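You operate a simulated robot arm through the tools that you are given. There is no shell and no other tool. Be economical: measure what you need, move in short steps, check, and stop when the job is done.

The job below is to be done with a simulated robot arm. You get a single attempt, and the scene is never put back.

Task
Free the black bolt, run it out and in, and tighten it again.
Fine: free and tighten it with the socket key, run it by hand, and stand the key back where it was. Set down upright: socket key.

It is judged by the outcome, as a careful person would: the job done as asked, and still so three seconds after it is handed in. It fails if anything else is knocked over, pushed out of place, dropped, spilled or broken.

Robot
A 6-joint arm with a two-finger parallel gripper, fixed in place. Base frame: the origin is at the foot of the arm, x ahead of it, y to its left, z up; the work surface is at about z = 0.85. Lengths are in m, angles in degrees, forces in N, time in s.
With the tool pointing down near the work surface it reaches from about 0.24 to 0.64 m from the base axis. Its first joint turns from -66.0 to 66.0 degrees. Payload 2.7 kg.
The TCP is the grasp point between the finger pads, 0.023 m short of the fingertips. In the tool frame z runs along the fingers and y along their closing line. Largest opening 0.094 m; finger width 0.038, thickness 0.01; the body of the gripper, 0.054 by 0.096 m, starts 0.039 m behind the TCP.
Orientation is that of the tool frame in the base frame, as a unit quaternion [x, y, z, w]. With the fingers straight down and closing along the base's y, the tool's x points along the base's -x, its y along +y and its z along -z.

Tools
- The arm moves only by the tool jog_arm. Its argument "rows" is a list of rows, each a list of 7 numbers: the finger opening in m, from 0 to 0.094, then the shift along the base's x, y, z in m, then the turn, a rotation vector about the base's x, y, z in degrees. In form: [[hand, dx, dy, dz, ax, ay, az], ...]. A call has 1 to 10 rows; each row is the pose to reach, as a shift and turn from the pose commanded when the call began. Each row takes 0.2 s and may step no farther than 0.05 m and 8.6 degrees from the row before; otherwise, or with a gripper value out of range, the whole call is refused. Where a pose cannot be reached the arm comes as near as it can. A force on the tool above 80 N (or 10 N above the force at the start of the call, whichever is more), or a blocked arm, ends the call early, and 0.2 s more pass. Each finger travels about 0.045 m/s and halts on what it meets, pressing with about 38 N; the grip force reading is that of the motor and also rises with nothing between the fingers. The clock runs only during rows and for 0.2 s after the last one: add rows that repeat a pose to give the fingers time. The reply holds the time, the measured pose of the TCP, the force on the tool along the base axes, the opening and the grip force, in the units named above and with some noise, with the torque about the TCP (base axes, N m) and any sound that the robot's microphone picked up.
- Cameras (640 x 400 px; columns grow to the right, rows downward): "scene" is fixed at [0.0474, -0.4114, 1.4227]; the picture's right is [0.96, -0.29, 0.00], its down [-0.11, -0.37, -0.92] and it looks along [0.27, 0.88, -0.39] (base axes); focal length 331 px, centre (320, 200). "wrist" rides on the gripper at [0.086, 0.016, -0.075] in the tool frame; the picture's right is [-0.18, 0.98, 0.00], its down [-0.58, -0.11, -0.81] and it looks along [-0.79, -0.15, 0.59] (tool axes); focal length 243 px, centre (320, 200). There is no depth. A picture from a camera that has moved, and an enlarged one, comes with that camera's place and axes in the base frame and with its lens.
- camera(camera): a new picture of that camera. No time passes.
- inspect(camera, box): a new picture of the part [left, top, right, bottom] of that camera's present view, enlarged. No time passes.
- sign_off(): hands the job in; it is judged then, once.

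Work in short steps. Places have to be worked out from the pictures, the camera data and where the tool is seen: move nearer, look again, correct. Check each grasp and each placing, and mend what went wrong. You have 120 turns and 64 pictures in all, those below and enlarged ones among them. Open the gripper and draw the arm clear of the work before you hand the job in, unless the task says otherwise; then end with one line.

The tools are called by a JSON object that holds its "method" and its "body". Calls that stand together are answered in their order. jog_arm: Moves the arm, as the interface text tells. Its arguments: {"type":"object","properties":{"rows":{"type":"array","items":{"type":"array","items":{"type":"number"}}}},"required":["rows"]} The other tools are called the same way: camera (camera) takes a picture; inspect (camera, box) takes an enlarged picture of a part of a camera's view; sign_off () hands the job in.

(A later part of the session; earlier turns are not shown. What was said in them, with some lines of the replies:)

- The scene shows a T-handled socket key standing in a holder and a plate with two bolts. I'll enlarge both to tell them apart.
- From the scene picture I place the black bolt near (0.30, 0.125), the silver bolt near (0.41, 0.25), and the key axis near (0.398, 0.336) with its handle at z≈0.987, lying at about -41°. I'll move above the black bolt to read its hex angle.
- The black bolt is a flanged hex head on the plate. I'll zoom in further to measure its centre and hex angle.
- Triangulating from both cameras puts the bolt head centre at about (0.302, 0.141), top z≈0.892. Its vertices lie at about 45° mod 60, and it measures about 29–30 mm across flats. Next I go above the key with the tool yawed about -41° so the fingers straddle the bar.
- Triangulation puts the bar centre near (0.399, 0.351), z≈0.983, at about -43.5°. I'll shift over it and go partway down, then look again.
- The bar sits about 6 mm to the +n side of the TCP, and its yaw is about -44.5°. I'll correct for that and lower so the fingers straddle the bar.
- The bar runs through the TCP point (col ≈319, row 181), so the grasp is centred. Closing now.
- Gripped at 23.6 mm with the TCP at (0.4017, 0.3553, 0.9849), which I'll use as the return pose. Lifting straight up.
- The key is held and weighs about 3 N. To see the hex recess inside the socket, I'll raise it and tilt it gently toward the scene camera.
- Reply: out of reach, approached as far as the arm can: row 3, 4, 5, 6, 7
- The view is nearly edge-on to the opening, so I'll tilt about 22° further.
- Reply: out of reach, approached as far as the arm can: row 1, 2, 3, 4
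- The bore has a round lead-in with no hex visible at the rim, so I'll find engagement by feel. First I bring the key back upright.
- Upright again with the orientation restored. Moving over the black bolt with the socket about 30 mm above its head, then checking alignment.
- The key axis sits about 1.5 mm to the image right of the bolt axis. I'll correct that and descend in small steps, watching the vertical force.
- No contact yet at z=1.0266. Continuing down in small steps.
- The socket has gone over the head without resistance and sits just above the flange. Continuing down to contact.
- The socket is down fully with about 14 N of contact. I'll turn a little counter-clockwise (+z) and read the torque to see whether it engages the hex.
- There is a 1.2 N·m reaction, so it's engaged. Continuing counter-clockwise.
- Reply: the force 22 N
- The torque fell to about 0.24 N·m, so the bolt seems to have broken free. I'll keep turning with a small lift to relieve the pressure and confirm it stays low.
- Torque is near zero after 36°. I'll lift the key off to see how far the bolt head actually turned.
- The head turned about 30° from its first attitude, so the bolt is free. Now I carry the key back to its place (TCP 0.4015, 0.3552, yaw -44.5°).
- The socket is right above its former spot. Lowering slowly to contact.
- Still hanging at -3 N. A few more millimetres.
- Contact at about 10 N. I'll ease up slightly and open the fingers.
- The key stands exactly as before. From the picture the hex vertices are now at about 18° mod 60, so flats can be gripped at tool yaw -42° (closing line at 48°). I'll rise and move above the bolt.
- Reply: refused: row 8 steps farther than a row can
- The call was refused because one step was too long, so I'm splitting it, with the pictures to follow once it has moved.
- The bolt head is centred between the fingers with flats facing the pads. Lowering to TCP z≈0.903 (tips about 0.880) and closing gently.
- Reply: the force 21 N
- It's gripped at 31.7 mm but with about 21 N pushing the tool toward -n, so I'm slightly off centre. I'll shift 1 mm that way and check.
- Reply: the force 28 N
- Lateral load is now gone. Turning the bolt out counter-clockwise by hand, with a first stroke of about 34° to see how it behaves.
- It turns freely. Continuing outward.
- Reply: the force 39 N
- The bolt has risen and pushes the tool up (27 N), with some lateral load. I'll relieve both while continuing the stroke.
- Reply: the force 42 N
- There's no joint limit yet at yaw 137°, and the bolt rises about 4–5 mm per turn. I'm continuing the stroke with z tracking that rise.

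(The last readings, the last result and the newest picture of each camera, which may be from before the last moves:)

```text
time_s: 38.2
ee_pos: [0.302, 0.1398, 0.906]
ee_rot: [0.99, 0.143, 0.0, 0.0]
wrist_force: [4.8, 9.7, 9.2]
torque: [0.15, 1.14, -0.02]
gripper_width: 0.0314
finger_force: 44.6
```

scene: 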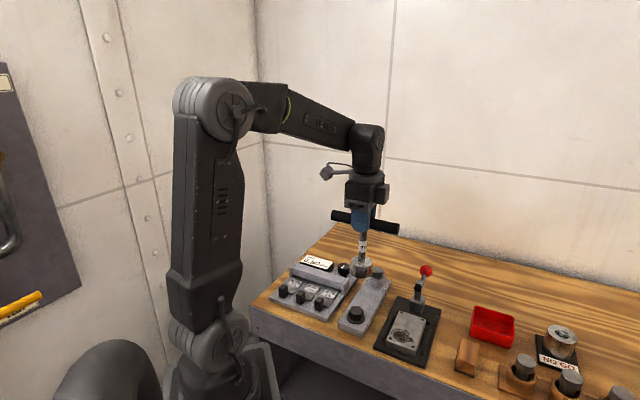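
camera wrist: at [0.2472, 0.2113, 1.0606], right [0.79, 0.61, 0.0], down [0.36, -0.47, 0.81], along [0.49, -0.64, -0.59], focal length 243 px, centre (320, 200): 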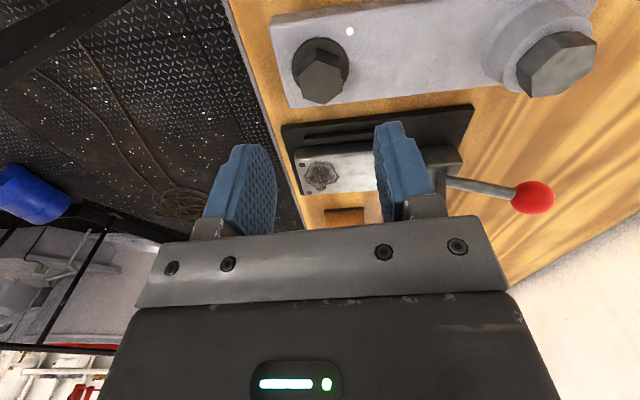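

Yaw is now 196° and still free. Continuing; the forces are small.

{"method": "jog_arm", "body": {"rows": [[0.0, 0.0002, 0.0003, 0.0005, 0, 0, 8.5], [0.0, 0.0002, 0.0003, 0.0006, 0, 0, 17], [0.0, 0.0002, 0.0003, 0.0007, 0, 0, 25.5], [0.0, 0.0002, 0.0003, 0.0008, 0, 0, 34], [0.0, 0.0002, 0.0003, 0.0009, 0, 0, 42.5], [0.0, 0.0002, 0.0003, 0.001, 0, 0, 51], [0.0, 0.0002, 0.0003, 0.0011, 0, 0, 59.5]]}}

{"method": "inspect", "body": {"camera": "scene", "box": [320, 250, 400, 340]}}

```text
time_s: 38.8
ee_pos: [0.2984, 0.1375, 0.9051]
ee_rot: [0.967, 0.255, 0.002, 0.014]
wrist_force: [13.1, -29.2, 4.2]
torque: [0.37, -0.52, -0.15]
gripper_width: 0.0308
finger_force: 45.0
out of reach, approached as far as the arm can: row 2
stopped in row 2: the force on the tool passed its limit at 100 N (the readings are from after the stop); the commanded pose is now the measured one
```

```text
4.44 times, centred on (360, 295) of scene
camera zoom: at [0.0476, -0.4122, 1.4225], right [0.96, -0.29, 0.0], down [-0.11, -0.37, -0.92], along [0.27, 0.88, -0.39], focal length 1471 px, centre (142, -222)
```

zoom: 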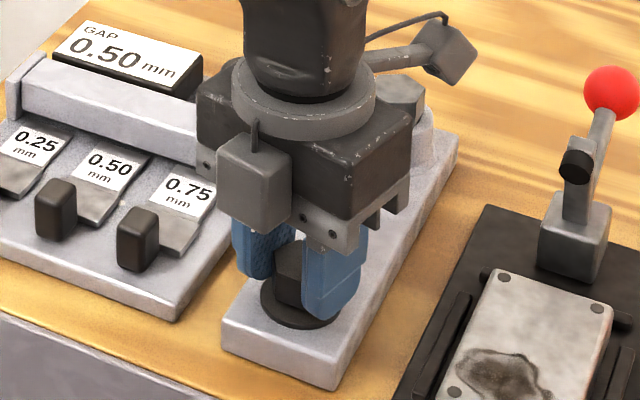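

The joint limit is near yaw 205°. I'll release, re-centre, rise 40 mm, and wind back for a second stroke.

{"method": "jog_arm", "body": {"rows": [[0.035, 0, 0, 0, 0, 0, 0], [0.055, 0, 0, 0, 0, 0, 0], [0.055, 0.003, 0.002, 0.0, 0, 0, -5], [0.055, 0.003, 0.002, 0.04, 0, 0, -5], [0.055, 0.003, 0.002, 0.045, 0, 0, -13], [0.055, 0.003, 0.002, 0.045, 0, 0, -21], [0.055, 0.003, 0.002, 0.045, 0, 0, -29.6], [0.055, 0.003, 0.002, 0.045, 0, 0, -29.6]]}}

{"method": "inspect", "body": {"camera": "scene", "box": [342, 300, 372, 328]}}

```text
time_s: 40.6
ee_pos: [0.3008, 0.1422, 0.9495]
ee_rot: [1.0, -0.001, -0.002, 0.014]
wrist_force: [-1.0, 0.8, -0.5]
torque: [0.01, -0.05, 0.01]
gripper_width: 0.055
finger_force: 0.1
```

```text
14.29 times, centred on (357, 314) of scene
camera zoom: at [0.0474, -0.4114, 1.4227], right [0.96, -0.29, 0.0], down [-0.11, -0.37, -0.92], along [0.27, 0.88, -0.39], focal length 4729 px, centre (-209, -1429)
```

zoom: 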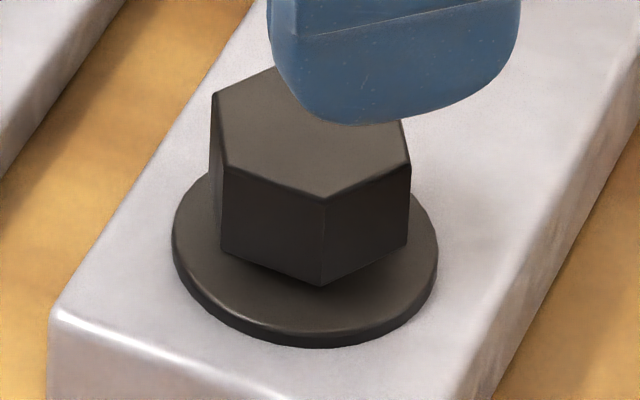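

The bolt has risen about 3.3 mm over a total of about 270°. The fingers slipped round the flats at the limit, so the flats now match yaw ≡ 15° mod 60. I'll first take out the 1.6° tool tilt picked up at the limit.

{"method": "jog_arm", "body": {"rows": [[0.055, 0.001, -0.002, 0, 1.6, -0.2, 0], [0.055, 0.001, -0.002, 0, 1.6, -0.2, 0]]}}

{"method": "jog_arm", "body": {"rows": [[0.055, 0, 0, 0.005, 0, 0, -8.5], [0.055, 0, 0, 0.005, 0, 0, -17], [0.055, 0, 0, 0.005, 0, 0, -25.5], [0.055, 0, 0, 0.005, 0, 0, -34], [0.055, 0, 0, 0.005, 0, 0, -42.5], [0.055, 0, 0, 0.005, 0, 0, -51], [0.055, 0, 0, 0.005, 0, 0, -59.5], [0.055, 0, 0, 0.005, 0, 0, -68], [0.055, 0, 0, 0.005, 0, 0, -76.5], [0.055, 0, 0, 0.005, 0, 0, -85]]}}

{"method": "jog_arm", "body": {"rows": [[0.055, 0, 0, 0, 0, 0, -8.5], [0.055, 0, 0, 0, 0, 0, -17], [0.055, 0, 0, 0, 0, 0, -25.5], [0.055, 0, 0, 0, 0, 0, -34], [0.055, 0, 0, 0, 0, 0, -42.5], [0.055, 0, 0, 0, 0, 0, -51], [0.055, 0, 0, 0, 0, 0, -59.5], [0.055, 0, 0, 0, 0, 0, -68], [0.055, 0, 0, 0, 0, 0, -76.5], [0.055, 0, 0, 0, 0, 0, -85]]}}

{"method": "jog_arm", "body": {"rows": [[0.055, 0, 0, 0, 0, 0, -8.5], [0.055, 0, 0, 0, 0, 0, -17], [0.055, 0, 0, 0, 0, 0, -25.5], [0.055, 0, 0, 0, 0, 0, -34], [0.055, 0, 0, 0, 0, 0, -42.5], [0.055, 0, 0, 0, 0, 0, -51], [0.055, 0, 0, 0, 0, 0, -55], [0.055, 0, 0, 0, 0, 0, -55]]}}

```text
time_s: 41.2
ee_pos: [0.3012, 0.1396, 0.95]
ee_rot: [1.0, 0.0, 0.001, -0.001]
wrist_force: [-0.6, 0.9, 0.1]
torque: [0.03, 0.01, -0.02]
gripper_width: 0.0551
finger_force: 0.1
```

```text
time_s: 43.4
ee_pos: [0.3023, 0.1396, 0.9546]
ee_rot: [0.737, -0.676, 0.0, -0.001]
wrist_force: [0.4, -0.3, -0.4]
torque: [0.02, -0.03, 0.01]
gripper_width: 0.0548
finger_force: 0.0
```

```text
time_s: 45.6
ee_pos: [0.3009, 0.1397, 0.9541]
ee_rot: [-0.086, 0.996, -0.001, 0.0]
wrist_force: [0.6, -0.5, -0.2]
torque: [0.0, -0.01, 0.0]
gripper_width: 0.0551
finger_force: 0.1
```

```text
time_s: 47.4
ee_pos: [0.3015, 0.1394, 0.9543]
ee_rot: [0.383, 0.924, -0.001, 0.0]
wrist_force: [0.0, -0.3, 0.9]
torque: [0.01, 0.04, 0.0]
gripper_width: 0.0549
finger_force: 0.1
```

Yaw is now -45° with the tilt removed. I'll go a further 60° to -105° for the longest stroke, then check alignment.

{"method": "jog_arm", "body": {"rows": [[0.055, 0, 0, 0, 0, 0, -8.5], [0.055, 0, 0, 0, 0, 0, -17], [0.055, 0, 0, 0, 0, 0, -25.5], [0.055, 0, 0, 0, 0, 0, -34], [0.055, 0, 0, 0, 0, 0, -42.5], [0.055, 0, 0, 0, 0, 0, -51], [0.055, 0, 0, 0, 0, 0, -60], [0.055, 0, 0, 0, 0, 0, -60]]}}

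{"method": "camera", "body": {"camera": "wrist"}}

```text
refused: row 7 steps farther than a row can; nothing moved
```

```text
25 pictures are left
camera wrist: at [0.2523, 0.2146, 1.0296], right [0.83, 0.56, 0.0], down [0.33, -0.49, 0.81], along [0.45, -0.67, -0.59], focal length 243 px, centre (320, 200)
```

wrist: 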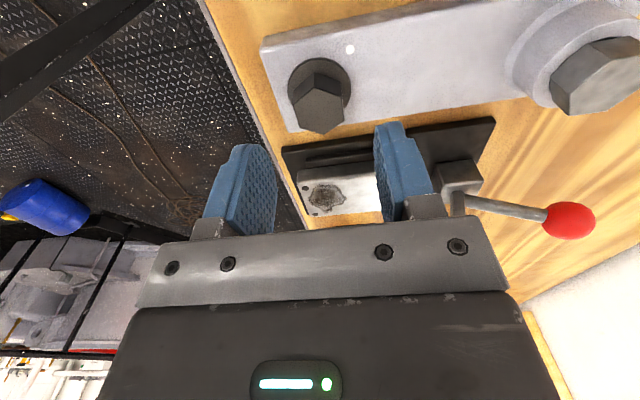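

The flats and centring look right here. The last step was too large, so I'm redoing the 60° with even 7.5° steps.

{"method": "jog_arm", "body": {"rows": [[0.055, 0, 0, 0, 0, 0, -7.5], [0.055, 0, 0, 0, 0, 0, -15], [0.055, 0, 0, 0, 0, 0, -22.5], [0.055, 0, 0, 0, 0, 0, -30], [0.055, 0, 0, 0, 0, 0, -37.5], [0.055, 0, 0, 0, 0, 0, -45], [0.055, 0, 0, 0, 0, 0, -52.5], [0.055, 0, 0, 0, 0, 0, -60], [0.055, 0, 0, 0, 0, 0, -60]]}}

```text
time_s: 49.4
ee_pos: [0.302, 0.1415, 0.9548]
ee_rot: [0.794, 0.609, -0.001, 0.0]
wrist_force: [-0.2, 0.4, 0.0]
torque: [-0.02, -0.02, -0.01]
gripper_width: 0.0551
finger_force: 0.3
```

At -105° cleanly. Lowering over the head and closing.

{"method": "jog_arm", "body": {"rows": [[0.055, 0, 0, -0.03, 0, 0, 0], [0.055, 0, 0, -0.049, 0, 0, 0], [0.04, 0, 0, -0.049, 0, 0, 0], [0.0, 0, 0, -0.049, 0, 0, 0], [0.0, 0, 0, -0.049, 0, 0, 0], [0.0, 0, 0, -0.049, 0, 0, 0]]}}

```text
time_s: 50.8
ee_pos: [0.3028, 0.1422, 0.9049]
ee_rot: [0.794, 0.608, 0.0, 0.0]
wrist_force: [12.5, -4.7, -8.0]
torque: [0.21, 0.06, 0.06]
gripper_width: 0.0314
finger_force: 44.6
```

Gripped on the flats (31.4 mm). Turning out with z following the rise, about 1.1 mm per 85°.

{"method": "jog_arm", "body": {"rows": [[0.0, 0.0005, -0.0002, 0.0, 0, 0, 8.5], [0.0, 0.0005, -0.0002, 0.0001, 0, 0, 17], [0.0, 0.0005, -0.0002, 0.0002, 0, 0, 25.5], [0.0, 0.0005, -0.0002, 0.0003, 0, 0, 34], [0.0, 0.0005, -0.0002, 0.0004, 0, 0, 42.5], [0.0, 0.0005, -0.0002, 0.0005, 0, 0, 51], [0.0, 0.0005, -0.0002, 0.0006, 0, 0, 59.5], [0.0, 0.0005, -0.0002, 0.0007, 0, 0, 68], [0.0, 0.0005, -0.0002, 0.0008, 0, 0, 76.5], [0.0, 0.0005, -0.0002, 0.0009, 0, 0, 85]]}}

```text
time_s: 53.0
ee_pos: [0.3006, 0.1386, 0.9067]
ee_rot: [0.171, 0.985, -0.002, -0.001]
wrist_force: [-21.2, -2.6, 24.6]
torque: [0.19, 0.1, -0.1]
gripper_width: 0.0314
finger_force: 45.3
```

Moving fine. I'll relieve the lateral and vertical load and continue.

{"method": "jog_arm", "body": {"rows": [[0.0, -0.001, -0.0002, 0.001, 0, 0, 8.5], [0.0, -0.001, -0.0002, 0.0012, 0, 0, 17], [0.0, -0.001, -0.0002, 0.0013, 0, 0, 25.5], [0.0, -0.001, -0.0002, 0.0014, 0, 0, 34], [0.0, -0.001, -0.0002, 0.0015, 0, 0, 42.5], [0.0, -0.001, -0.0002, 0.0016, 0, 0, 51], [0.0, -0.001, -0.0002, 0.0017, 0, 0, 59.5], [0.0, -0.001, -0.0002, 0.0018, 0, 0, 68], [0.0, -0.001, -0.0002, 0.0019, 0, 0, 76.5], [0.0, -0.001, -0.0002, 0.002, 0, 0, 85]]}}

```text
time_s: 55.2
ee_pos: [0.3033, 0.1392, 0.9096]
ee_rot: [-0.538, 0.843, 0.001, 0.002]
wrist_force: [15.7, -16.9, -1.3]
torque: [-0.02, -0.3, -0.87]
gripper_width: 0.0314
finger_force: 44.8
```

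A reaction torque of -0.87 N·m has appeared, possibly the end of travel. I'll probe with a small step.

{"method": "jog_arm", "body": {"rows": [[0.0, 0.0006, -0.0007, 0.0, 0, 0, 0], [0.0, 0.0006, -0.0007, 0.0001, 0, 0, 4], [0.0, 0.0006, -0.0007, 0.0001, 0, 0, 8], [0.0, 0.0006, -0.0007, 0.0001, 0, 0, 8]]}}

{"method": "inspect", "body": {"camera": "scene", "box": [335, 290, 380, 330]}}

```text
time_s: 56.2
ee_pos: [0.3015, 0.1397, 0.9099]
ee_rot: [-0.596, 0.803, 0.0, 0.001]
wrist_force: [8.3, -4.9, 7.9]
torque: [0.14, 0.14, -0.32]
gripper_width: 0.0312
finger_force: 45.1
```

```text
10.00 times, centred on (358, 310) of scene
camera zoom: at [0.0475, -0.4116, 1.4227], right [0.96, -0.29, 0.0], down [-0.11, -0.37, -0.92], along [0.27, 0.88, -0.39], focal length 3310 px, centre (-55, -900)
```

zoom: 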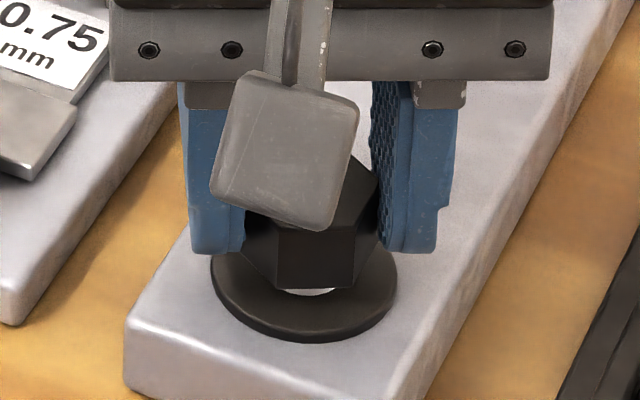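

Torque eased to -0.32 N·m and the shank now shows under the head. Continuing outward carefully.

{"method": "jog_arm", "body": {"rows": [[0.0, 0.0003, -0.0002, 0.0003, 0, 0, 8], [0.0, 0.0003, -0.0002, 0.0005, 0, 0, 16], [0.0, 0.0003, -0.0002, 0.0006, 0, 0, 24], [0.0, 0.0003, -0.0002, 0.0007, 0, 0, 32], [0.0, 0.0003, -0.0002, 0.0008, 0, 0, 32]]}}

```text
time_s: 57.4
ee_pos: [0.3025, 0.1388, 0.9094]
ee_rot: [0.794, -0.608, 0.0, 0.0]
wrist_force: [12.0, 0.4, -8.9]
torque: [0.17, 0.14, -0.35]
gripper_width: 0.0315
finger_force: 44.9
```

{"method": "jog_arm", "body": {"rows": [[0.0, 0.0003, 0, 0.0001, 0, 0, 8.5], [0.0, 0.0003, 0, 0.0002, 0, 0, 17], [0.0, 0.0003, 0, 0.0003, 0, 0, 25.5], [0.0, 0.0003, 0, 0.0004, 0, 0, 34], [0.0, 0.0003, 0, 0.0005, 0, 0, 42.5], [0.0, 0.0003, 0, 0.0006, 0, 0, 51], [0.0, 0.0003, 0, 0.0007, 0, 0, 59.5], [0.0, 0.0003, 0, 0.0008, 0, 0, 68], [0.0, 0.0003, 0, 0.0009, 0, 0, 76.5]]}}

{"method": "inspect", "body": {"camera": "scene", "box": [335, 290, 380, 330]}}

```text
time_s: 59.4
ee_pos: [0.3008, 0.1399, 0.9114]
ee_rot: [1.0, 0.013, 0.0, -0.001]
wrist_force: [0.7, 3.8, -4.7]
torque: [-0.01, 0.12, -0.76]
gripper_width: 0.031
finger_force: 45.2
```

```text
10.00 times, centred on (358, 310) of scene
camera zoom: at [0.0475, -0.4113, 1.4228], right [0.96, -0.29, 0.0], down [-0.11, -0.37, -0.92], along [0.27, 0.88, -0.39], focal length 3310 px, centre (-55, -900)
```

zoom: 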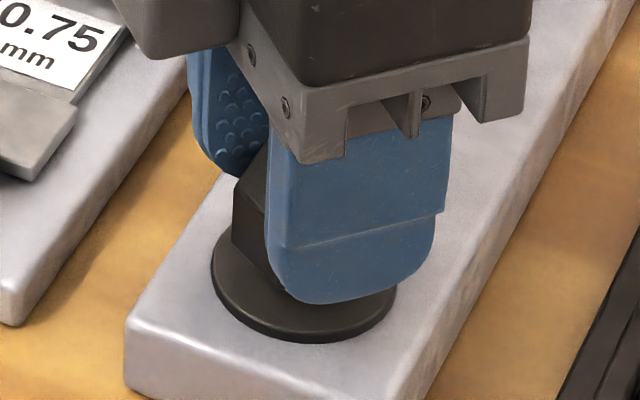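

Torque is about -0.76 N·m at yaw 181°. I need to know whether the bolt followed, so I'll open, rise and look.

{"method": "jog_arm", "body": {"rows": [[0.04, 0, 0, 0, 0, 0, 0], [0.055, 0, 0, 0, 0, 0, 0], [0.055, 0, 0, 0.04, 0, 0, 0], [0.055, 0, 0, 0.085, 0, 0, 0], [0.055, 0, 0, 0.1, 0, 0, 0], [0.055, 0, 0, 0.1, 0, 0, 0]]}}

{"method": "inspect", "body": {"camera": "scene", "box": [342, 300, 372, 328]}}

```text
time_s: 60.8
ee_pos: [0.3033, 0.1388, 1.0107]
ee_rot: [1.0, 0.014, 0.0, -0.002]
wrist_force: [-0.3, 0.3, -0.3]
torque: [0.03, 0.01, 0.0]
gripper_width: 0.0548
finger_force: 0.1
```

```text
14.29 times, centred on (357, 314) of scene
camera zoom: at [0.0474, -0.4114, 1.4227], right [0.96, -0.29, 0.0], down [-0.11, -0.37, -0.92], along [0.27, 0.88, -0.39], focal length 4729 px, centre (-209, -1429)
```

zoom: 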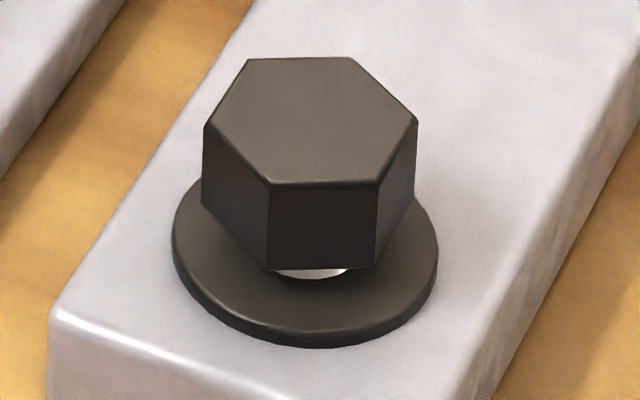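

The head is back at its original attitude and raised 5.0 mm. That is one full turn out against its end stop, which explains the torque and the fingers slipping at the end. Now I re-grip at yaw 165.4° to run it in.

{"method": "jog_arm", "body": {"rows": [[0.055, 0, 0, -0.04, 0, 0, -8], [0.055, 0, 0, -0.06, 0, 0, -16.1], [0.055, 0, 0, -0.085, 0, 0, -16.1], [0.055, 0, 0, -0.1, 0, 0, -16.1], [0.04, 0, 0, -0.1, 0, 0, -16.1], [0.0, 0, 0, -0.1, 0, 0, -16.1], [0.0, 0, 0, -0.1, 0, 0, -16.1], [0.0, 0, 0, -0.1, 0, 0, -16.1]]}}

```text
time_s: 62.6
ee_pos: [0.3033, 0.1381, 0.9102]
ee_rot: [0.992, -0.126, 0.0, 0.001]
wrist_force: [1.9, -0.1, -2.9]
torque: [-0.31, -0.11, -0.01]
gripper_width: 0.0315
finger_force: 44.6
```

Good grip with low loads. Turning in clockwise with z following 5 mm per turn.

{"method": "jog_arm", "body": {"rows": [[0.0, 0, 0, -0.0001, 0, 0, -8.5], [0.0, 0, 0, -0.0002, 0, 0, -17], [0.0, 0, 0, -0.0003, 0, 0, -25.5], [0.0, 0, 0, -0.0005, 0, 0, -34], [0.0, 0, 0, -0.0006, 0, 0, -42.5], [0.0, 0, 0, -0.0007, 0, 0, -51], [0.0, 0, 0, -0.0008, 0, 0, -59.5], [0.0, 0, 0, -0.0009, 0, 0, -68], [0.0, 0, 0, -0.0011, 0, 0, -76.5], [0.0, 0, 0, -0.0012, 0, 0, -85]]}}

```text
time_s: 64.8
ee_pos: [0.301, 0.1386, 0.9086]
ee_rot: [-0.645, 0.764, 0.0, -0.002]
wrist_force: [0.2, -14.9, -14.5]
torque: [0.21, -0.43, 0.04]
gripper_width: 0.0314
finger_force: 44.9
```

{"method": "jog_arm", "body": {"rows": [[0.0, 0, -0.0006, -0.0004, 0, 0, -8.5], [0.0, 0, -0.0006, -0.0006, 0, 0, -17], [0.0, 0, -0.0006, -0.0007, 0, 0, -25.5], [0.0, 0, -0.0006, -0.0009, 0, 0, -34], [0.0, 0, -0.0006, -0.001, 0, 0, -42.5], [0.0, 0, -0.0006, -0.0011, 0, 0, -51], [0.0, 0, -0.0006, -0.0012, 0, 0, -59.5], [0.0, 0, -0.0006, -0.0013, 0, 0, -68], [0.0, 0, -0.0006, -0.0015, 0, 0, -76.5], [0.0, 0, -0.0006, -0.0016, 0, 0, -85]]}}

```text
time_s: 67.0
ee_pos: [0.3015, 0.1381, 0.9065]
ee_rot: [0.042, 0.999, -0.001, -0.001]
wrist_force: [-26.1, 16.1, -6.8]
torque: [0.57, 0.54, 0.05]
gripper_width: 0.0314
finger_force: 45.0
```

{"method": "jog_arm", "body": {"rows": [[0.0, -0.001, 0.0006, -0.0003, 0, 0, -8.5], [0.0, -0.001, 0.0006, -0.0004, 0, 0, -17], [0.0, -0.001, 0.0006, -0.0006, 0, 0, -25.5], [0.0, -0.001, 0.0006, -0.0007, 0, 0, -34], [0.0, -0.001, 0.0006, -0.0008, 0, 0, -42.5], [0.0, -0.001, 0.0006, -0.0009, 0, 0, -51], [0.0, -0.001, 0.0006, -0.001, 0, 0, -59.5], [0.0, -0.001, 0.0006, -0.0012, 0, 0, -68], [0.0, -0.001, 0.0006, -0.0013, 0, 0, -76.5], [0.0, -0.001, 0.0006, -0.0014, 0, 0, -85]]}}

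```text
time_s: 69.2
ee_pos: [0.302, 0.1394, 0.9061]
ee_rot: [0.705, 0.709, 0.001, 0.0]
wrist_force: [-4.3, 18.8, -15.4]
torque: [-0.22, 0.34, 0.0]
gripper_width: 0.0317
finger_force: 45.4
```

Turned 255° in with no torque so far. Continuing in smaller steps, since the lower joint limit may be near.

{"method": "jog_arm", "body": {"rows": [[0.0, 0, 0.0007, -0.0005, 0, 0, -8.5], [0.0, 0, 0.0007, -0.0007, 0, 0, -17], [0.0, 0, 0.0007, -0.0008, 0, 0, -25.5], [0.0, 0, 0.0007, -0.0009, 0, 0, -34], [0.0, 0, 0.0007, -0.001, 0, 0, -42.5]]}}

```text
time_s: 70.4
ee_pos: [0.3024, 0.1405, 0.9051]
ee_rot: [0.914, 0.405, 0.0, 0.0]
wrist_force: [11.5, -1.5, -4.5]
torque: [-0.11, 0.13, 0.0]
gripper_width: 0.0313
finger_force: 45.1
```

{"method": "jog_arm", "body": {"rows": [[0.0, 0.0003, 0, -0.0002, 0, 0, -6], [0.0, 0.0003, 0, -0.0003, 0, 0, -12], [0.0, 0.0003, 0, -0.0004, 0, 0, -16], [0.0, 0.0003, 0, -0.0004, 0, 0, -16]]}}

```text
time_s: 71.0
ee_pos: [0.2998, 0.1375, 0.9052]
ee_rot: [0.95, 0.313, -0.008, -0.014]
wrist_force: [-29.1, 25.1, 14.6]
torque: [0.41, 0.08, 0.08]
gripper_width: 0.0311
finger_force: 45.1
out of reach, approached as far as the arm can: row 2, 3
stopped in row 3: the force on the tool passed its limit at 102 N (the readings are from after the stop); the commanded pose is now the measured one
```

The lower limit is near -138°. I'll open, take out the small tilt, rise, and look at the head.

{"method": "jog_arm", "body": {"rows": [[0.04, 0, 0, 0, 0, 0, 0], [0.055, 0, 0, 0, 0, 0, 0], [0.055, 0.001, 0.001, 0.03, 0, 0, 4], [0.055, 0.002, 0.002, 0.07, 0, 0, 8], [0.055, 0.002, 0.002, 0.1, 0, 0, 8], [0.055, 0.002, 0.002, 0.1, 0, 0, 8]]}}

{"method": "inspect", "body": {"camera": "scene", "box": [342, 300, 372, 328]}}

```text
time_s: 72.4
ee_pos: [0.3054, 0.138, 1.0042]
ee_rot: [0.926, 0.377, -0.006, -0.012]
wrist_force: [0.6, 0.0, 0.9]
torque: [0.02, -0.02, -0.03]
gripper_width: 0.055
finger_force: 0.0
```

```text
14.29 times, centred on (357, 314) of scene
camera zoom: at [0.0474, -0.4114, 1.4227], right [0.96, -0.29, 0.0], down [-0.11, -0.37, -0.92], along [0.27, 0.88, -0.39], focal length 4729 px, centre (-209, -1429)
```

zoom: 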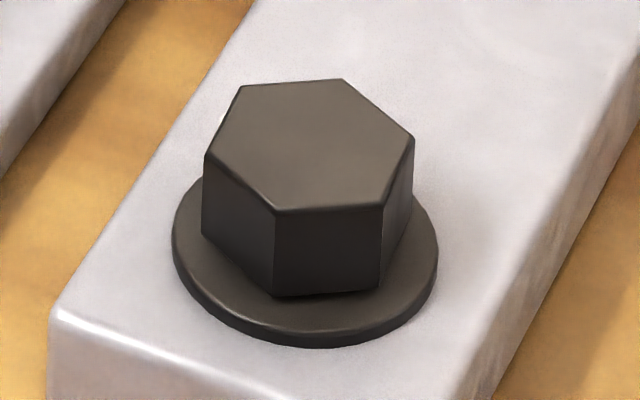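

By the picture about 60° of run-in remains (0.8 mm). I'll remove the tilt and wind the tool to yaw -10.7°, where the flats line up away from the limit.

{"method": "jog_arm", "body": {"rows": [[0.055, -0.002, 0.001, 0, -1.0, -1.16, 0], [0.055, -0.002, 0.001, 0, -1.0, -1.16, 0]]}}

{"method": "jog_arm", "body": {"rows": [[0.055, 0, 0, 0, 0, 0, 8.5], [0.055, 0, 0, 0, 0, 0, 17], [0.055, 0, 0, 0, 0, 0, 25.5], [0.055, 0, 0, 0, 0, 0, 34], [0.055, 0, 0, 0, 0, 0, 42.5], [0.055, 0, 0, 0, 0, 0, 51], [0.055, 0, 0, 0, 0, 0, 59.5], [0.055, 0, 0, 0, 0, 0, 68], [0.055, 0, 0, 0, 0, 0, 76.5], [0.055, 0, 0, 0, 0, 0, 85]]}}

{"method": "jog_arm", "body": {"rows": [[0.055, 0, 0, 0, 0, 0, 8], [0.055, 0, 0, 0, 0, 0, 16], [0.055, 0, 0, 0, 0, 0, 24], [0.055, 0, 0, 0, 0, 0, 32], [0.055, 0, 0, 0, 0, 0, 40], [0.055, 0, 0, 0, 0, 0, 40]]}}

{"method": "camera", "body": {"camera": "wrist"}}

```text
time_s: 73.0
ee_pos: [0.3046, 0.1382, 1.0033]
ee_rot: [0.926, 0.378, 0.0, -0.001]
wrist_force: [-0.2, -0.1, 0.2]
torque: [-0.03, -0.01, -0.03]
gripper_width: 0.0551
finger_force: 0.1
```

```text
time_s: 75.2
ee_pos: [0.3019, 0.1375, 1.0048]
ee_rot: [0.427, 0.904, -0.001, -0.001]
wrist_force: [0.5, 0.5, 0.0]
torque: [-0.01, 0.02, -0.01]
gripper_width: 0.0548
finger_force: 0.0
```

```text
time_s: 76.6
ee_pos: [0.3036, 0.1394, 1.0042]
ee_rot: [0.092, 0.996, -0.001, 0.0]
wrist_force: [0.0, -0.1, -0.8]
torque: [-0.05, 0.0, 0.04]
gripper_width: 0.0549
finger_force: 0.2
```

```text
20 pictures are left
camera wrist: at [0.221, 0.1716, 1.0794], right [0.36, 0.93, 0.0], down [0.55, -0.21, 0.81], along [0.75, -0.29, -0.59], focal length 243 px, centre (320, 200)
```

wrist: 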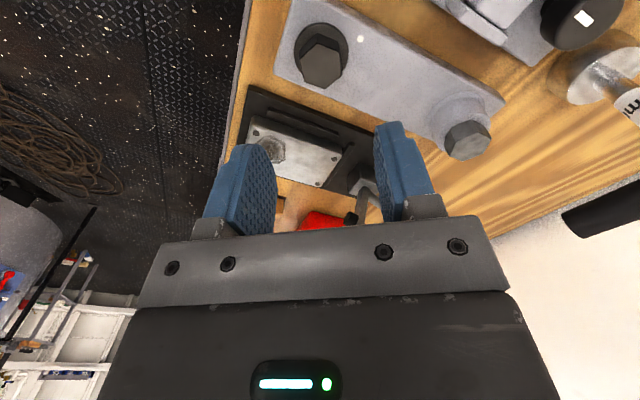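

The flats are aligned and centred. Lowering and gripping.

{"method": "jog_arm", "body": {"rows": [[0.055, -0.001, 0.0012, -0.045, 0, 0, 0], [0.055, -0.001, 0.0012, -0.08, 0, 0, 0], [0.055, -0.001, 0.0012, -0.1007, 0, 0, 0], [0.04, -0.001, 0.0012, -0.1007, 0, 0, 0], [0.0, -0.001, 0.0012, -0.1007, 0, 0, 0], [0.0, -0.001, 0.0012, -0.1007, 0, 0, 0], [0.0, -0.001, 0.0012, -0.1007, 0, 0, 0]]}}

```text
time_s: 78.2
ee_pos: [0.3013, 0.1393, 0.9027]
ee_rot: [0.092, 0.996, -0.001, 0.0]
wrist_force: [2.3, -1.9, -7.4]
torque: [0.34, -0.51, 0.0]
gripper_width: 0.0313
finger_force: 44.9
```

Gripped well. Turning in the next 34°.

{"method": "jog_arm", "body": {"rows": [[0.0, 0, 0, -0.0002, 0, 0, -8.5], [0.0, 0, 0, -0.0004, 0, 0, -17], [0.0, 0, 0, -0.0005, 0, 0, -25.5], [0.0, 0, 0, -0.0006, 0, 0, -34], [0.0, 0, 0, -0.0006, 0, 0, -34]]}}

```text
time_s: 79.4
ee_pos: [0.3016, 0.1392, 0.9028]
ee_rot: [0.381, 0.925, -0.002, 0.0]
wrist_force: [-0.7, 1.6, -10.2]
torque: [0.19, -0.31, -0.01]
gripper_width: 0.0313
finger_force: 45.3
```

{"method": "jog_arm", "body": {"rows": [[0.0, 0, 0, -0.0002, 0, 0, -6], [0.0, 0, 0, -0.0003, 0, 0, -12], [0.0, 0, 0, -0.0004, 0, 0, -18], [0.0, 0, 0, -0.0004, 0, 0, -18]]}}

```text
time_s: 80.4
ee_pos: [0.3021, 0.1392, 0.9028]
ee_rot: [0.519, 0.855, -0.001, 0.0]
wrist_force: [-2.2, 3.4, -5.8]
torque: [0.24, -0.28, 0.0]
gripper_width: 0.0313
finger_force: 44.9
```

{"method": "jog_arm", "body": {"rows": [[0.0, 0, 0, -0.0001, 0, 0, -4], [0.0, 0, 0, -0.0002, 0, 0, -8], [0.0, 0, 0, -0.0002, 0, 0, -8]]}}

```text
time_s: 81.2
ee_pos: [0.3016, 0.1398, 0.9015]
ee_rot: [0.579, 0.816, -0.001, 0.0]
wrist_force: [-6.0, 8.5, 0.0]
torque: [0.11, -0.21, 0.02]
gripper_width: 0.0316
finger_force: 44.8
```

{"method": "jog_arm", "body": {"rows": [[0.0, 0, 0, -0.0001, 0, 0, -4], [0.0, 0, 0, -0.0001, 0, 0, -8], [0.0, 0, 0, -0.0001, 0, 0, -8]]}}

```text
time_s: 82.0
ee_pos: [0.303, 0.1395, 0.9032]
ee_rot: [0.634, 0.773, -0.001, 0.0]
wrist_force: [2.8, -3.5, 1.1]
torque: [-0.47, -0.5, 0.29]
gripper_width: 0.0315
finger_force: 45.4
```

Torque is now rising (+0.29 N·m). A few more degrees to confirm it's hand-tight.

{"method": "jog_arm", "body": {"rows": [[0.0, 0, 0, 0, 0, 0, -4], [0.0, 0, 0, 0, 0, 0, -4]]}}

```text
time_s: 82.6
ee_pos: [0.3013, 0.1389, 0.9029]
ee_rot: [0.661, 0.75, 0.0, -0.001]
wrist_force: [2.7, 1.1, -1.7]
torque: [0.01, -0.37, 0.14]
gripper_width: 0.031
finger_force: 45.5
```

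I'll release, rise, and check the head seating.

{"method": "jog_arm", "body": {"rows": [[0.04, 0, 0, 0, 0, 0, 0], [0.055, 0, 0, 0, 0, 0, 0], [0.055, 0, 0, 0.04, 0, 0, 0], [0.07, 0, 0, 0.085, 0, 0, 8], [0.09, 0, 0, 0.13, 0, 0, 16], [0.094, 0, 0, 0.17, 0, 0, 24], [0.094, 0, 0, 0.2, 0, 0, 32], [0.094, 0, 0, 0.2, 0, 0, 38]]}}

{"method": "inspect", "body": {"camera": "scene", "box": [342, 300, 372, 328]}}

```text
time_s: 84.4
ee_pos: [0.3003, 0.1393, 1.103]
ee_rot: [0.379, 0.925, 0.0, 0.0]
wrist_force: [-0.5, -0.5, -0.1]
torque: [-0.01, -0.02, 0.03]
gripper_width: 0.094
finger_force: 0.1
```

```text
14.29 times, centred on (357, 314) of scene
camera zoom: at [0.0474, -0.4114, 1.4227], right [0.96, -0.29, 0.0], down [-0.11, -0.37, -0.92], along [0.27, 0.88, -0.39], focal length 4729 px, centre (-209, -1429)
```

zoom: 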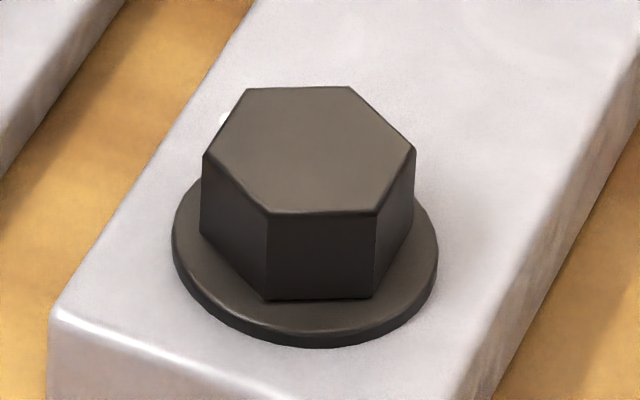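

The head is exactly back in its original attitude and height. Now I fetch the key: move above it at yaw -44.5° and check alignment.

{"method": "jog_arm", "body": {"rows": [[0.094, 0.018, 0.039, 0.01, 0, 0, 0], [0.094, 0.036, 0.078, 0.01, 0, 0, 0], [0.094, 0.054, 0.117, 0.01, 0, 0, 0], [0.094, 0.072, 0.156, 0.0, 0, 0, 0], [0.094, 0.09, 0.195, -0.01, 0, 0, 0], [0.094, 0.0995, 0.2165, -0.03, 0, 0, 0], [0.094, 0.0995, 0.2165, -0.063, 0, 0, 0], [0.094, 0.0995, 0.2165, -0.063, 0, 0, 0]]}}

{"method": "camera", "body": {"camera": "wrist"}}

```text
time_s: 86.2
ee_pos: [0.401, 0.3564, 1.0402]
ee_rot: [0.38, 0.925, -0.001, -0.001]
wrist_force: [0.3, -1.4, 0.2]
torque: [0.04, 0.02, 0.04]
gripper_width: 0.0941
finger_force: 0.1
```

```text
18 pictures are left
camera wrist: at [0.3518, 0.4294, 1.1137], right [0.82, 0.57, 0.0], down [0.34, -0.48, 0.81], along [0.46, -0.66, -0.59], focal length 243 px, centre (320, 200)
```

wrist: 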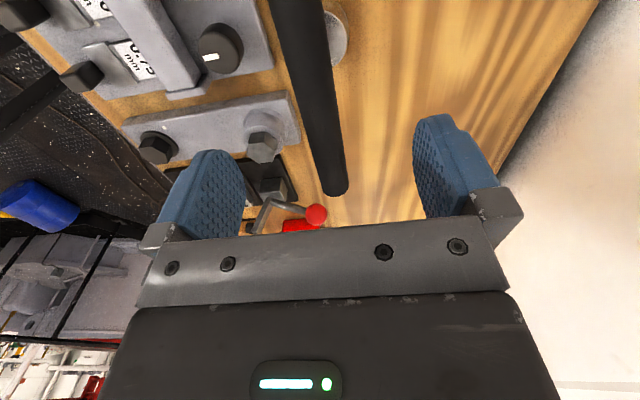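

Aligned. Descending to the previous grip height and closing.

{"method": "jog_arm", "body": {"rows": [[0.094, 0, 0, -0.03, 0, 0, 0], [0.094, 0, 0, -0.0545, 0, 0, 0], [0.06, 0, 0, -0.0545, 0, 0, 0], [0.03, 0, 0, -0.0545, 0, 0, 0], [0.0, 0, 0, -0.0545, 0, 0, 0], [0.0, 0, 0, -0.0545, 0, 0, 0], [0.0, 0, 0, -0.0545, 0, 0, 0], [0.0, 0, 0, -0.0545, 0, 0, 0]]}}

{"method": "jog_arm", "body": {"rows": [[0.0, 0, 0, 0.01, 0, 0, 0], [0.0, 0, 0, 0.05, 0, 0, 0], [0.0, 0, 0, 0.09, 0, 0, 0], [0.0, 0, 0, 0.12, 0, 0, 0], [0.0, 0, 0, 0.12, 0, 0, 0]]}}

```text
time_s: 88.0
ee_pos: [0.4011, 0.3558, 0.9848]
ee_rot: [0.38, 0.925, -0.001, 0.0]
wrist_force: [-1.0, -0.2, 0.8]
torque: [-0.02, 0.03, 0.04]
gripper_width: 0.0233
finger_force: 37.8
```

```text
time_s: 89.2
ee_pos: [0.4026, 0.3561, 1.1048]
ee_rot: [0.379, 0.925, -0.002, -0.001]
wrist_force: [0.4, 0.5, -2.0]
torque: [-0.02, -0.03, -0.01]
gripper_width: 0.0235
finger_force: 37.5
```

Key lifted. Carrying it over the bolt to TCP (0.302, 0.1425), where it seated before.

{"method": "jog_arm", "body": {"rows": [[0.0, -0.018, -0.038, 0.01, 0, 0, 0], [0.0, -0.036, -0.076, 0.01, 0, 0, 0], [0.0, -0.054, -0.114, 0.01, 0, 0, 0], [0.0, -0.072, -0.152, 0.01, 0, 0, 0], [0.0, -0.09, -0.19, 0.005, 0, 0, 0], [0.0, -0.0995, -0.2135, -0.01, 0, 0, 0], [0.0, -0.0995, -0.2135, -0.05, 0, 0, 0], [0.0, -0.0995, -0.2135, -0.06, 0, 0, 0], [0.0, -0.0995, -0.2135, -0.06, 0, 0, 0]]}}

{"method": "inspect", "body": {"camera": "scene", "box": [335, 265, 380, 330]}}

```text
time_s: 91.2
ee_pos: [0.3028, 0.1415, 1.0444]
ee_rot: [0.38, 0.925, 0.0, -0.001]
wrist_force: [-0.8, 0.2, -2.8]
torque: [0.03, -0.01, 0.02]
gripper_width: 0.0237
finger_force: 38.4
```

```text
6.15 times, centred on (358, 298) of scene
camera zoom: at [0.0474, -0.4114, 1.4227], right [0.96, -0.29, 0.0], down [-0.11, -0.37, -0.92], along [0.27, 0.88, -0.39], focal length 2037 px, centre (89, -400)
```

zoom: 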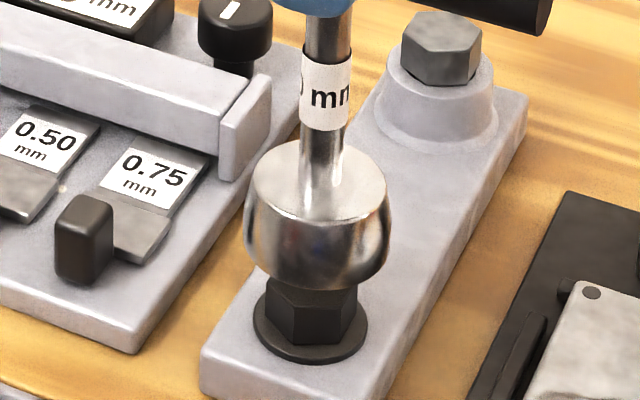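

Alignment is within about 1 mm. Descending onto the head.

{"method": "jog_arm", "body": {"rows": [[0.0, -0.0005, 0.0003, -0.012, 0, 0, 0], [0.0, -0.0005, 0.0003, -0.02, 0, 0, 0], [0.0, -0.0005, 0.0003, -0.027, 0, 0, 0], [0.0, -0.0005, 0.0003, -0.032, 0, 0, 0], [0.0, -0.0005, 0.0003, -0.0355, 0, 0, 0], [0.0, -0.0005, 0.0003, -0.0365, 0, 0, 0]]}}

```text
time_s: 92.6
ee_pos: [0.3005, 0.1424, 1.0093]
ee_rot: [0.379, 0.925, 0.0, 0.0]
wrist_force: [-0.1, 0.4, -2.5]
torque: [-0.02, 0.0, -0.05]
gripper_width: 0.0235
finger_force: 37.9
```

{"method": "jog_arm", "body": {"rows": [[0.0, 0, 0, -0.001, 0, 0, 0], [0.0, 0, 0, -0.0016, 0, 0, 0]]}}

```text
time_s: 93.2
ee_pos: [0.3008, 0.142, 1.0063]
ee_rot: [0.379, 0.925, -0.001, -0.001]
wrist_force: [-0.3, 0.6, -3.5]
torque: [-0.04, 0.01, 0.01]
gripper_width: 0.0233
finger_force: 38.5
```

{"method": "jog_arm", "body": {"rows": [[0.0, 0, 0, -0.001, 0, 0, 0], [0.0, 0, 0, -0.0018, 0, 0, 0]]}}

```text
time_s: 93.8
ee_pos: [0.3007, 0.1429, 1.0067]
ee_rot: [0.38, 0.925, 0.0, 0.0]
wrist_force: [-8.6, -3.1, 24.9]
torque: [0.16, 0.57, 0.1]
gripper_width: 0.0237
finger_force: 37.9
```

Seated. Now tightening clockwise in small steps, watching the torque.

{"method": "jog_arm", "body": {"rows": [[0.0, 0, 0, 0.0004, 0, 0, -3], [0.0, 0, 0, 0.0004, 0, 0, -6], [0.0, 0, 0, 0.0004, 0, 0, -6]]}}

```text
time_s: 94.6
ee_pos: [0.3004, 0.1441, 1.0054]
ee_rot: [0.426, 0.905, 0.0, 0.001]
wrist_force: [-0.3, 4.4, 22.7]
torque: [0.0, -0.12, 1.37]
gripper_width: 0.0236
finger_force: 37.8
```

{"method": "jog_arm", "body": {"rows": [[0.0, 0, 0, 0, 0, 0, -3], [0.0, 0, 0, 0, 0, 0, -6], [0.0, 0, 0, 0, 0, 0, -6]]}}

```text
time_s: 95.4
ee_pos: [0.3011, 0.1428, 1.0056]
ee_rot: [0.474, 0.881, 0.001, 0.001]
wrist_force: [5.3, 2.3, 18.5]
torque: [-0.25, -0.48, 2.03]
gripper_width: 0.0264
finger_force: 37.7
```

Torque reached 2.0 N·m and the bar starts to twist in the pads (opening 26.4 mm). One more small push to make sure it's firm.

{"method": "jog_arm", "body": {"rows": [[0.0, 0, 0, 0, 0, 0, -4], [0.0, 0, 0, 0, 0, 0, -4], [0.0, 0, 0, 0, 0, 0, -4]]}}

{"method": "inspect", "body": {"camera": "scene", "box": [320, 230, 400, 330]}}

```text
time_s: 96.2
ee_pos: [0.3018, 0.1439, 1.0054]
ee_rot: [0.503, 0.864, 0.0, 0.001]
wrist_force: [4.5, 3.9, 20.0]
torque: [-0.08, -0.17, 2.15]
gripper_width: 0.0288
finger_force: 38.3
```

```text
4.00 times, centred on (360, 280) of scene
camera zoom: at [0.0473, -0.4114, 1.4227], right [0.96, -0.29, 0.0], down [-0.11, -0.37, -0.92], along [0.27, 0.88, -0.39], focal length 1324 px, centre (160, -120)
```

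zoom: 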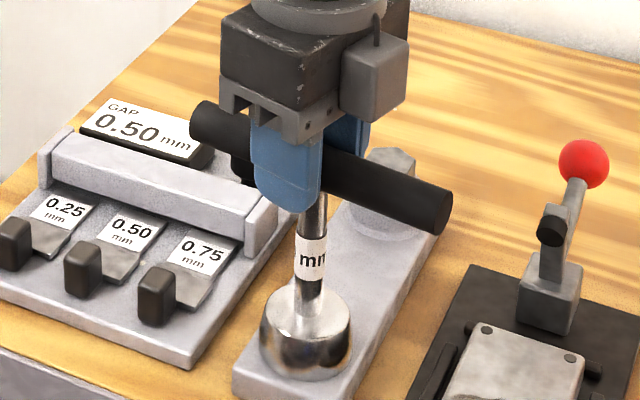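

Torque is saturating at 2.15 N·m, above anything reached while loosening, so the bolt is tight. Now I unwind only until the pads sit flat with zero torque.

{"method": "jog_arm", "body": {"rows": [[0.0, 0, 0, 0, 0, 0, 5], [0.0, 0, 0, 0, 0, 0, 10], [0.0, 0, 0, 0, 0, 0, 10]]}}

```text
time_s: 97.0
ee_pos: [0.3006, 0.1423, 1.0049]
ee_rot: [0.427, 0.904, -0.003, -0.001]
wrist_force: [-2.2, 1.3, 13.1]
torque: [0.2, 0.32, 1.18]
gripper_width: 0.0239
finger_force: 37.3
```

{"method": "jog_arm", "body": {"rows": [[0.0, 0, 0, 0.0005, 0, 0, 3], [0.0, 0, 0, 0.0005, 0, 0, 4.5], [0.0, 0, 0, 0.0005, 0, 0, 4.5]]}}

```text
time_s: 97.8
ee_pos: [0.3012, 0.1414, 1.0051]
ee_rot: [0.391, 0.92, -0.002, -0.001]
wrist_force: [-0.9, 0.0, -2.8]
torque: [0.02, 0.02, -0.05]
gripper_width: 0.0236
finger_force: 37.9
```

Torque is zero and the pads are flat. Lifting the key straight off, then checking the bolt.

{"method": "jog_arm", "body": {"rows": [[0.0, 0, 0, 0.01, 0, 0, 0], [0.0, 0, 0, 0.03, 0, 0, 0], [0.0, 0, 0, 0.07, 0, 0, 0], [0.0, 0, 0, 0.11, 0, 0, 0], [0.0, 0, 0, 0.11, 0, 0, 0]]}}

{"method": "inspect", "body": {"camera": "scene", "box": [342, 300, 372, 328]}}

{"method": "inspect", "body": {"camera": "scene", "box": [320, 200, 400, 300]}}

```text
time_s: 99.0
ee_pos: [0.3008, 0.1427, 1.1163]
ee_rot: [0.391, 0.92, -0.001, 0.0]
wrist_force: [0.2, -0.5, -3.3]
torque: [0.03, -0.01, 0.0]
gripper_width: 0.0234
finger_force: 38.0
```

```text
14.29 times, centred on (357, 314) of scene
camera zoom: at [0.0474, -0.4114, 1.4227], right [0.96, -0.29, 0.0], down [-0.11, -0.37, -0.92], along [0.27, 0.88, -0.39], focal length 4729 px, centre (-209, -1429)
```

zoom: 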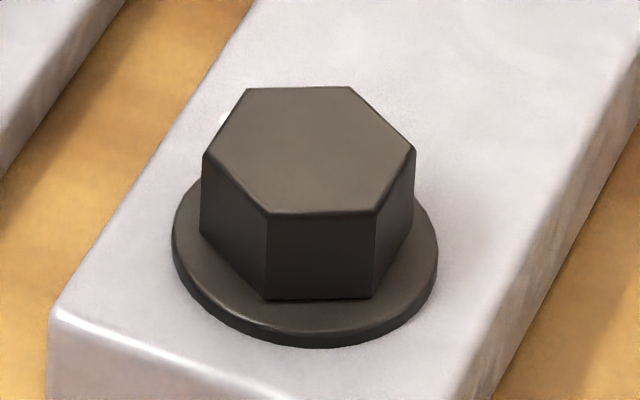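

```text
4.00 times, centred on (360, 250) of scene
camera zoom: at [0.0474, -0.4114, 1.4227], right [0.96, -0.29, 0.0], down [-0.11, -0.37, -0.92], along [0.27, 0.88, -0.39], focal length 1324 px, centre (160, 0)
```

zoom: 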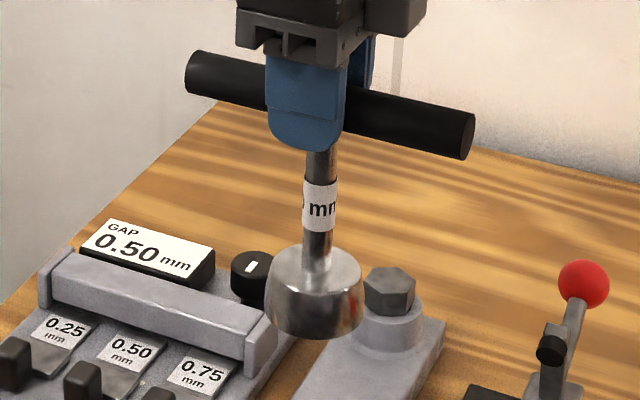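

The bolt sits as at the start. Carrying the key back to its place.

{"method": "jog_arm", "body": {"rows": [[0.0, 0.018, 0.038, 0.01, 0, 0, 0.5], [0.0, 0.036, 0.076, 0.01, 0, 0, 1], [0.0, 0.054, 0.114, 0.01, 0, 0, 1.5], [0.0, 0.072, 0.152, 0.01, 0, 0, 1.5], [0.0, 0.09, 0.19, 0.005, 0, 0, 1.5], [0.0, 0.1, 0.2134, -0.02, 0, 0, 1.5], [0.0, 0.1, 0.2134, -0.065, 0, 0, 1.5], [0.0, 0.1, 0.2134, -0.1, 0, 0, 1.5], [0.0, 0.1, 0.2134, -0.118, 0, 0, 1.5], [0.0, 0.1, 0.2134, -0.118, 0, 0, 1.5]]}}

{"method": "inspect", "body": {"camera": "scene", "box": [320, 200, 400, 300]}}

```text
time_s: 101.2
ee_pos: [0.4002, 0.3563, 0.9986]
ee_rot: [0.38, 0.925, -0.001, 0.0]
wrist_force: [0.4, -0.8, -2.0]
torque: [0.01, 0.02, 0.03]
gripper_width: 0.0235
finger_force: 37.6
```

```text
4.00 times, centred on (360, 250) of scene
camera zoom: at [0.0474, -0.4114, 1.4227], right [0.96, -0.29, 0.0], down [-0.11, -0.37, -0.92], along [0.27, 0.88, -0.39], focal length 1324 px, centre (160, 0)
```

zoom: 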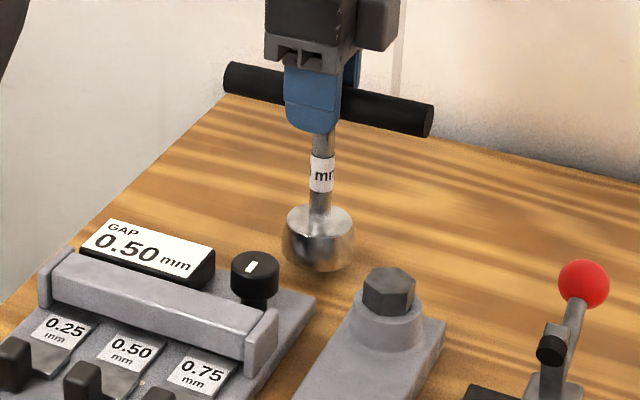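

The position matches within 1–2 mm. Lowering gently to contact.

{"method": "jog_arm", "body": {"rows": [[0.0, -0.001, 0, -0.005, 0, 0, 0], [0.0, -0.001, 0, -0.01, 0, 0, 0], [0.0, -0.001, 0, -0.0125, 0, 0, 0]]}}

{"method": "jog_arm", "body": {"rows": [[0.0, 0, 0, -0.0008, 0, 0, 0], [0.0, 0, 0, -0.0014, 0, 0, 0]]}}

```text
time_s: 102.0
ee_pos: [0.3996, 0.3563, 0.9856]
ee_rot: [0.38, 0.925, 0.0, -0.001]
wrist_force: [-0.1, -0.9, -3.2]
torque: [-0.02, -0.01, 0.02]
gripper_width: 0.0237
finger_force: 37.6
```

```text
time_s: 102.6
ee_pos: [0.4002, 0.3563, 0.9845]
ee_rot: [0.38, 0.925, -0.001, -0.001]
wrist_force: [-0.6, 0.5, -3.0]
torque: [0.04, 0.02, 0.01]
gripper_width: 0.0235
finger_force: 38.3
```

{"method": "jog_arm", "body": {"rows": [[0.0, 0, 0, -0.0008, 0, 0, 0], [0.0, 0, 0, -0.0014, 0, 0, 0]]}}

```text
time_s: 103.2
ee_pos: [0.3996, 0.356, 0.9836]
ee_rot: [0.38, 0.925, -0.001, 0.0]
wrist_force: [-0.8, 0.2, 0.9]
torque: [-0.04, 0.17, 0.0]
gripper_width: 0.0235
finger_force: 38.3
```

Contact has just begun, with the weight taken. A touch further down, then open.

{"method": "jog_arm", "body": {"rows": [[0.0, 0, 0, -0.0002, 0, 0, 0], [0.03, 0, 0, -0.0002, 0, 0, 0], [0.05, 0, 0, -0.0002, 0, 0, 0], [0.08, 0, 0, -0.0002, 0, 0, 0], [0.094, 0, 0, -0.0002, 0, 0, 0], [0.094, 0, 0, -0.0002, 0, 0, 0], [0.094, 0, 0, -0.0002, 0, 0, 0]]}}

{"method": "camera", "body": {"camera": "wrist"}}

```text
time_s: 104.8
ee_pos: [0.4012, 0.3561, 0.9821]
ee_rot: [0.379, 0.926, -0.001, -0.001]
wrist_force: [-0.1, -0.3, -0.8]
torque: [0.02, 0.0, 0.0]
gripper_width: 0.0944
finger_force: 0.1
```

```text
12 pictures are left
camera wrist: at [0.3503, 0.4301, 1.0573], right [0.82, 0.57, 0.0], down [0.34, -0.48, 0.81], along [0.46, -0.66, -0.59], focal length 243 px, centre (320, 200)
```

wrist: 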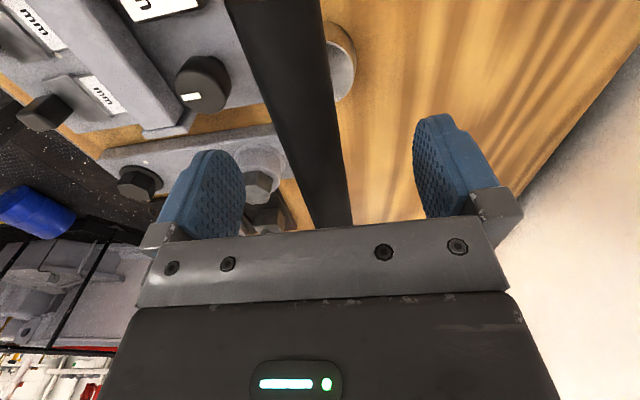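

The key stands on its own. Rising clear.

{"method": "jog_arm", "body": {"rows": [[0.094, 0, 0, 0.03, 0, 0, 0], [0.094, 0, 0, 0.07, 0, 0, 0], [0.094, 0, 0, 0.11, 0, 0, 0], [0.094, -0.02, -0.03, 0.14, 0, 0, 0], [0.094, -0.035, -0.07, 0.155, 0, 0, 0], [0.094, -0.035, -0.1, 0.155, 0, 0, 0], [0.094, -0.035, -0.1, 0.155, 0, 0, 0]]}}

{"method": "camera", "body": {"camera": "scene"}}

{"method": "inspect", "body": {"camera": "scene", "box": [250, 200, 450, 360]}}

```text
time_s: 106.4
ee_pos: [0.3649, 0.2556, 1.1367]
ee_rot: [0.38, 0.925, -0.003, -0.001]
wrist_force: [-0.4, 0.7, 0.0]
torque: [0.01, 0.0, 0.05]
gripper_width: 0.094
finger_force: 0.1
```

```text
11 pictures are left
```

scene: 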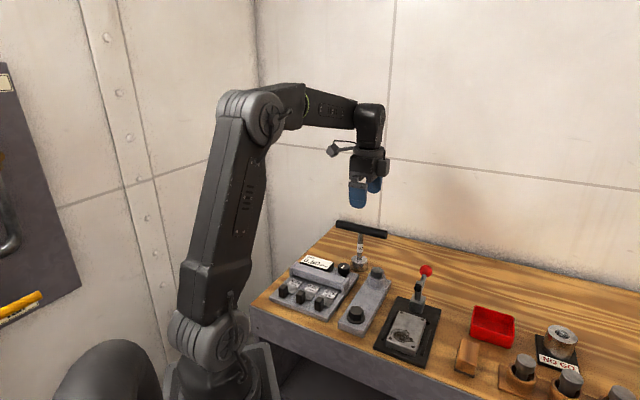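

```text
2.50 times, centred on (350, 280) of scene
camera zoom: at [0.0474, -0.4114, 1.4227], right [0.96, -0.29, 0.0], down [-0.11, -0.37, -0.92], along [0.27, 0.88, -0.39], focal length 828 px, centre (245, 0)
```

zoom: 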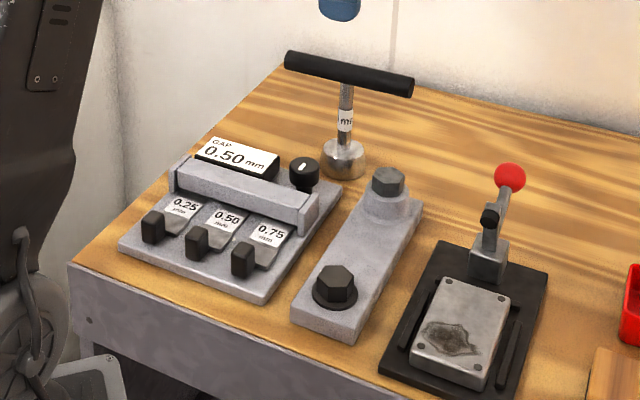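

Everything matches the starting picture: the key stands upright in its place, the bolt is seated and tight, and the arm is clear with the gripper open. Handing in.

{"method": "sign_off", "body": {}}

```text
The job is handed in.
```

I freed the black bolt with the socket key, ran it out one full turn (5 mm, to its end stop) and back in by hand, tightened it with the key to about 2.1 N·m, and stood the key back upright where it was.
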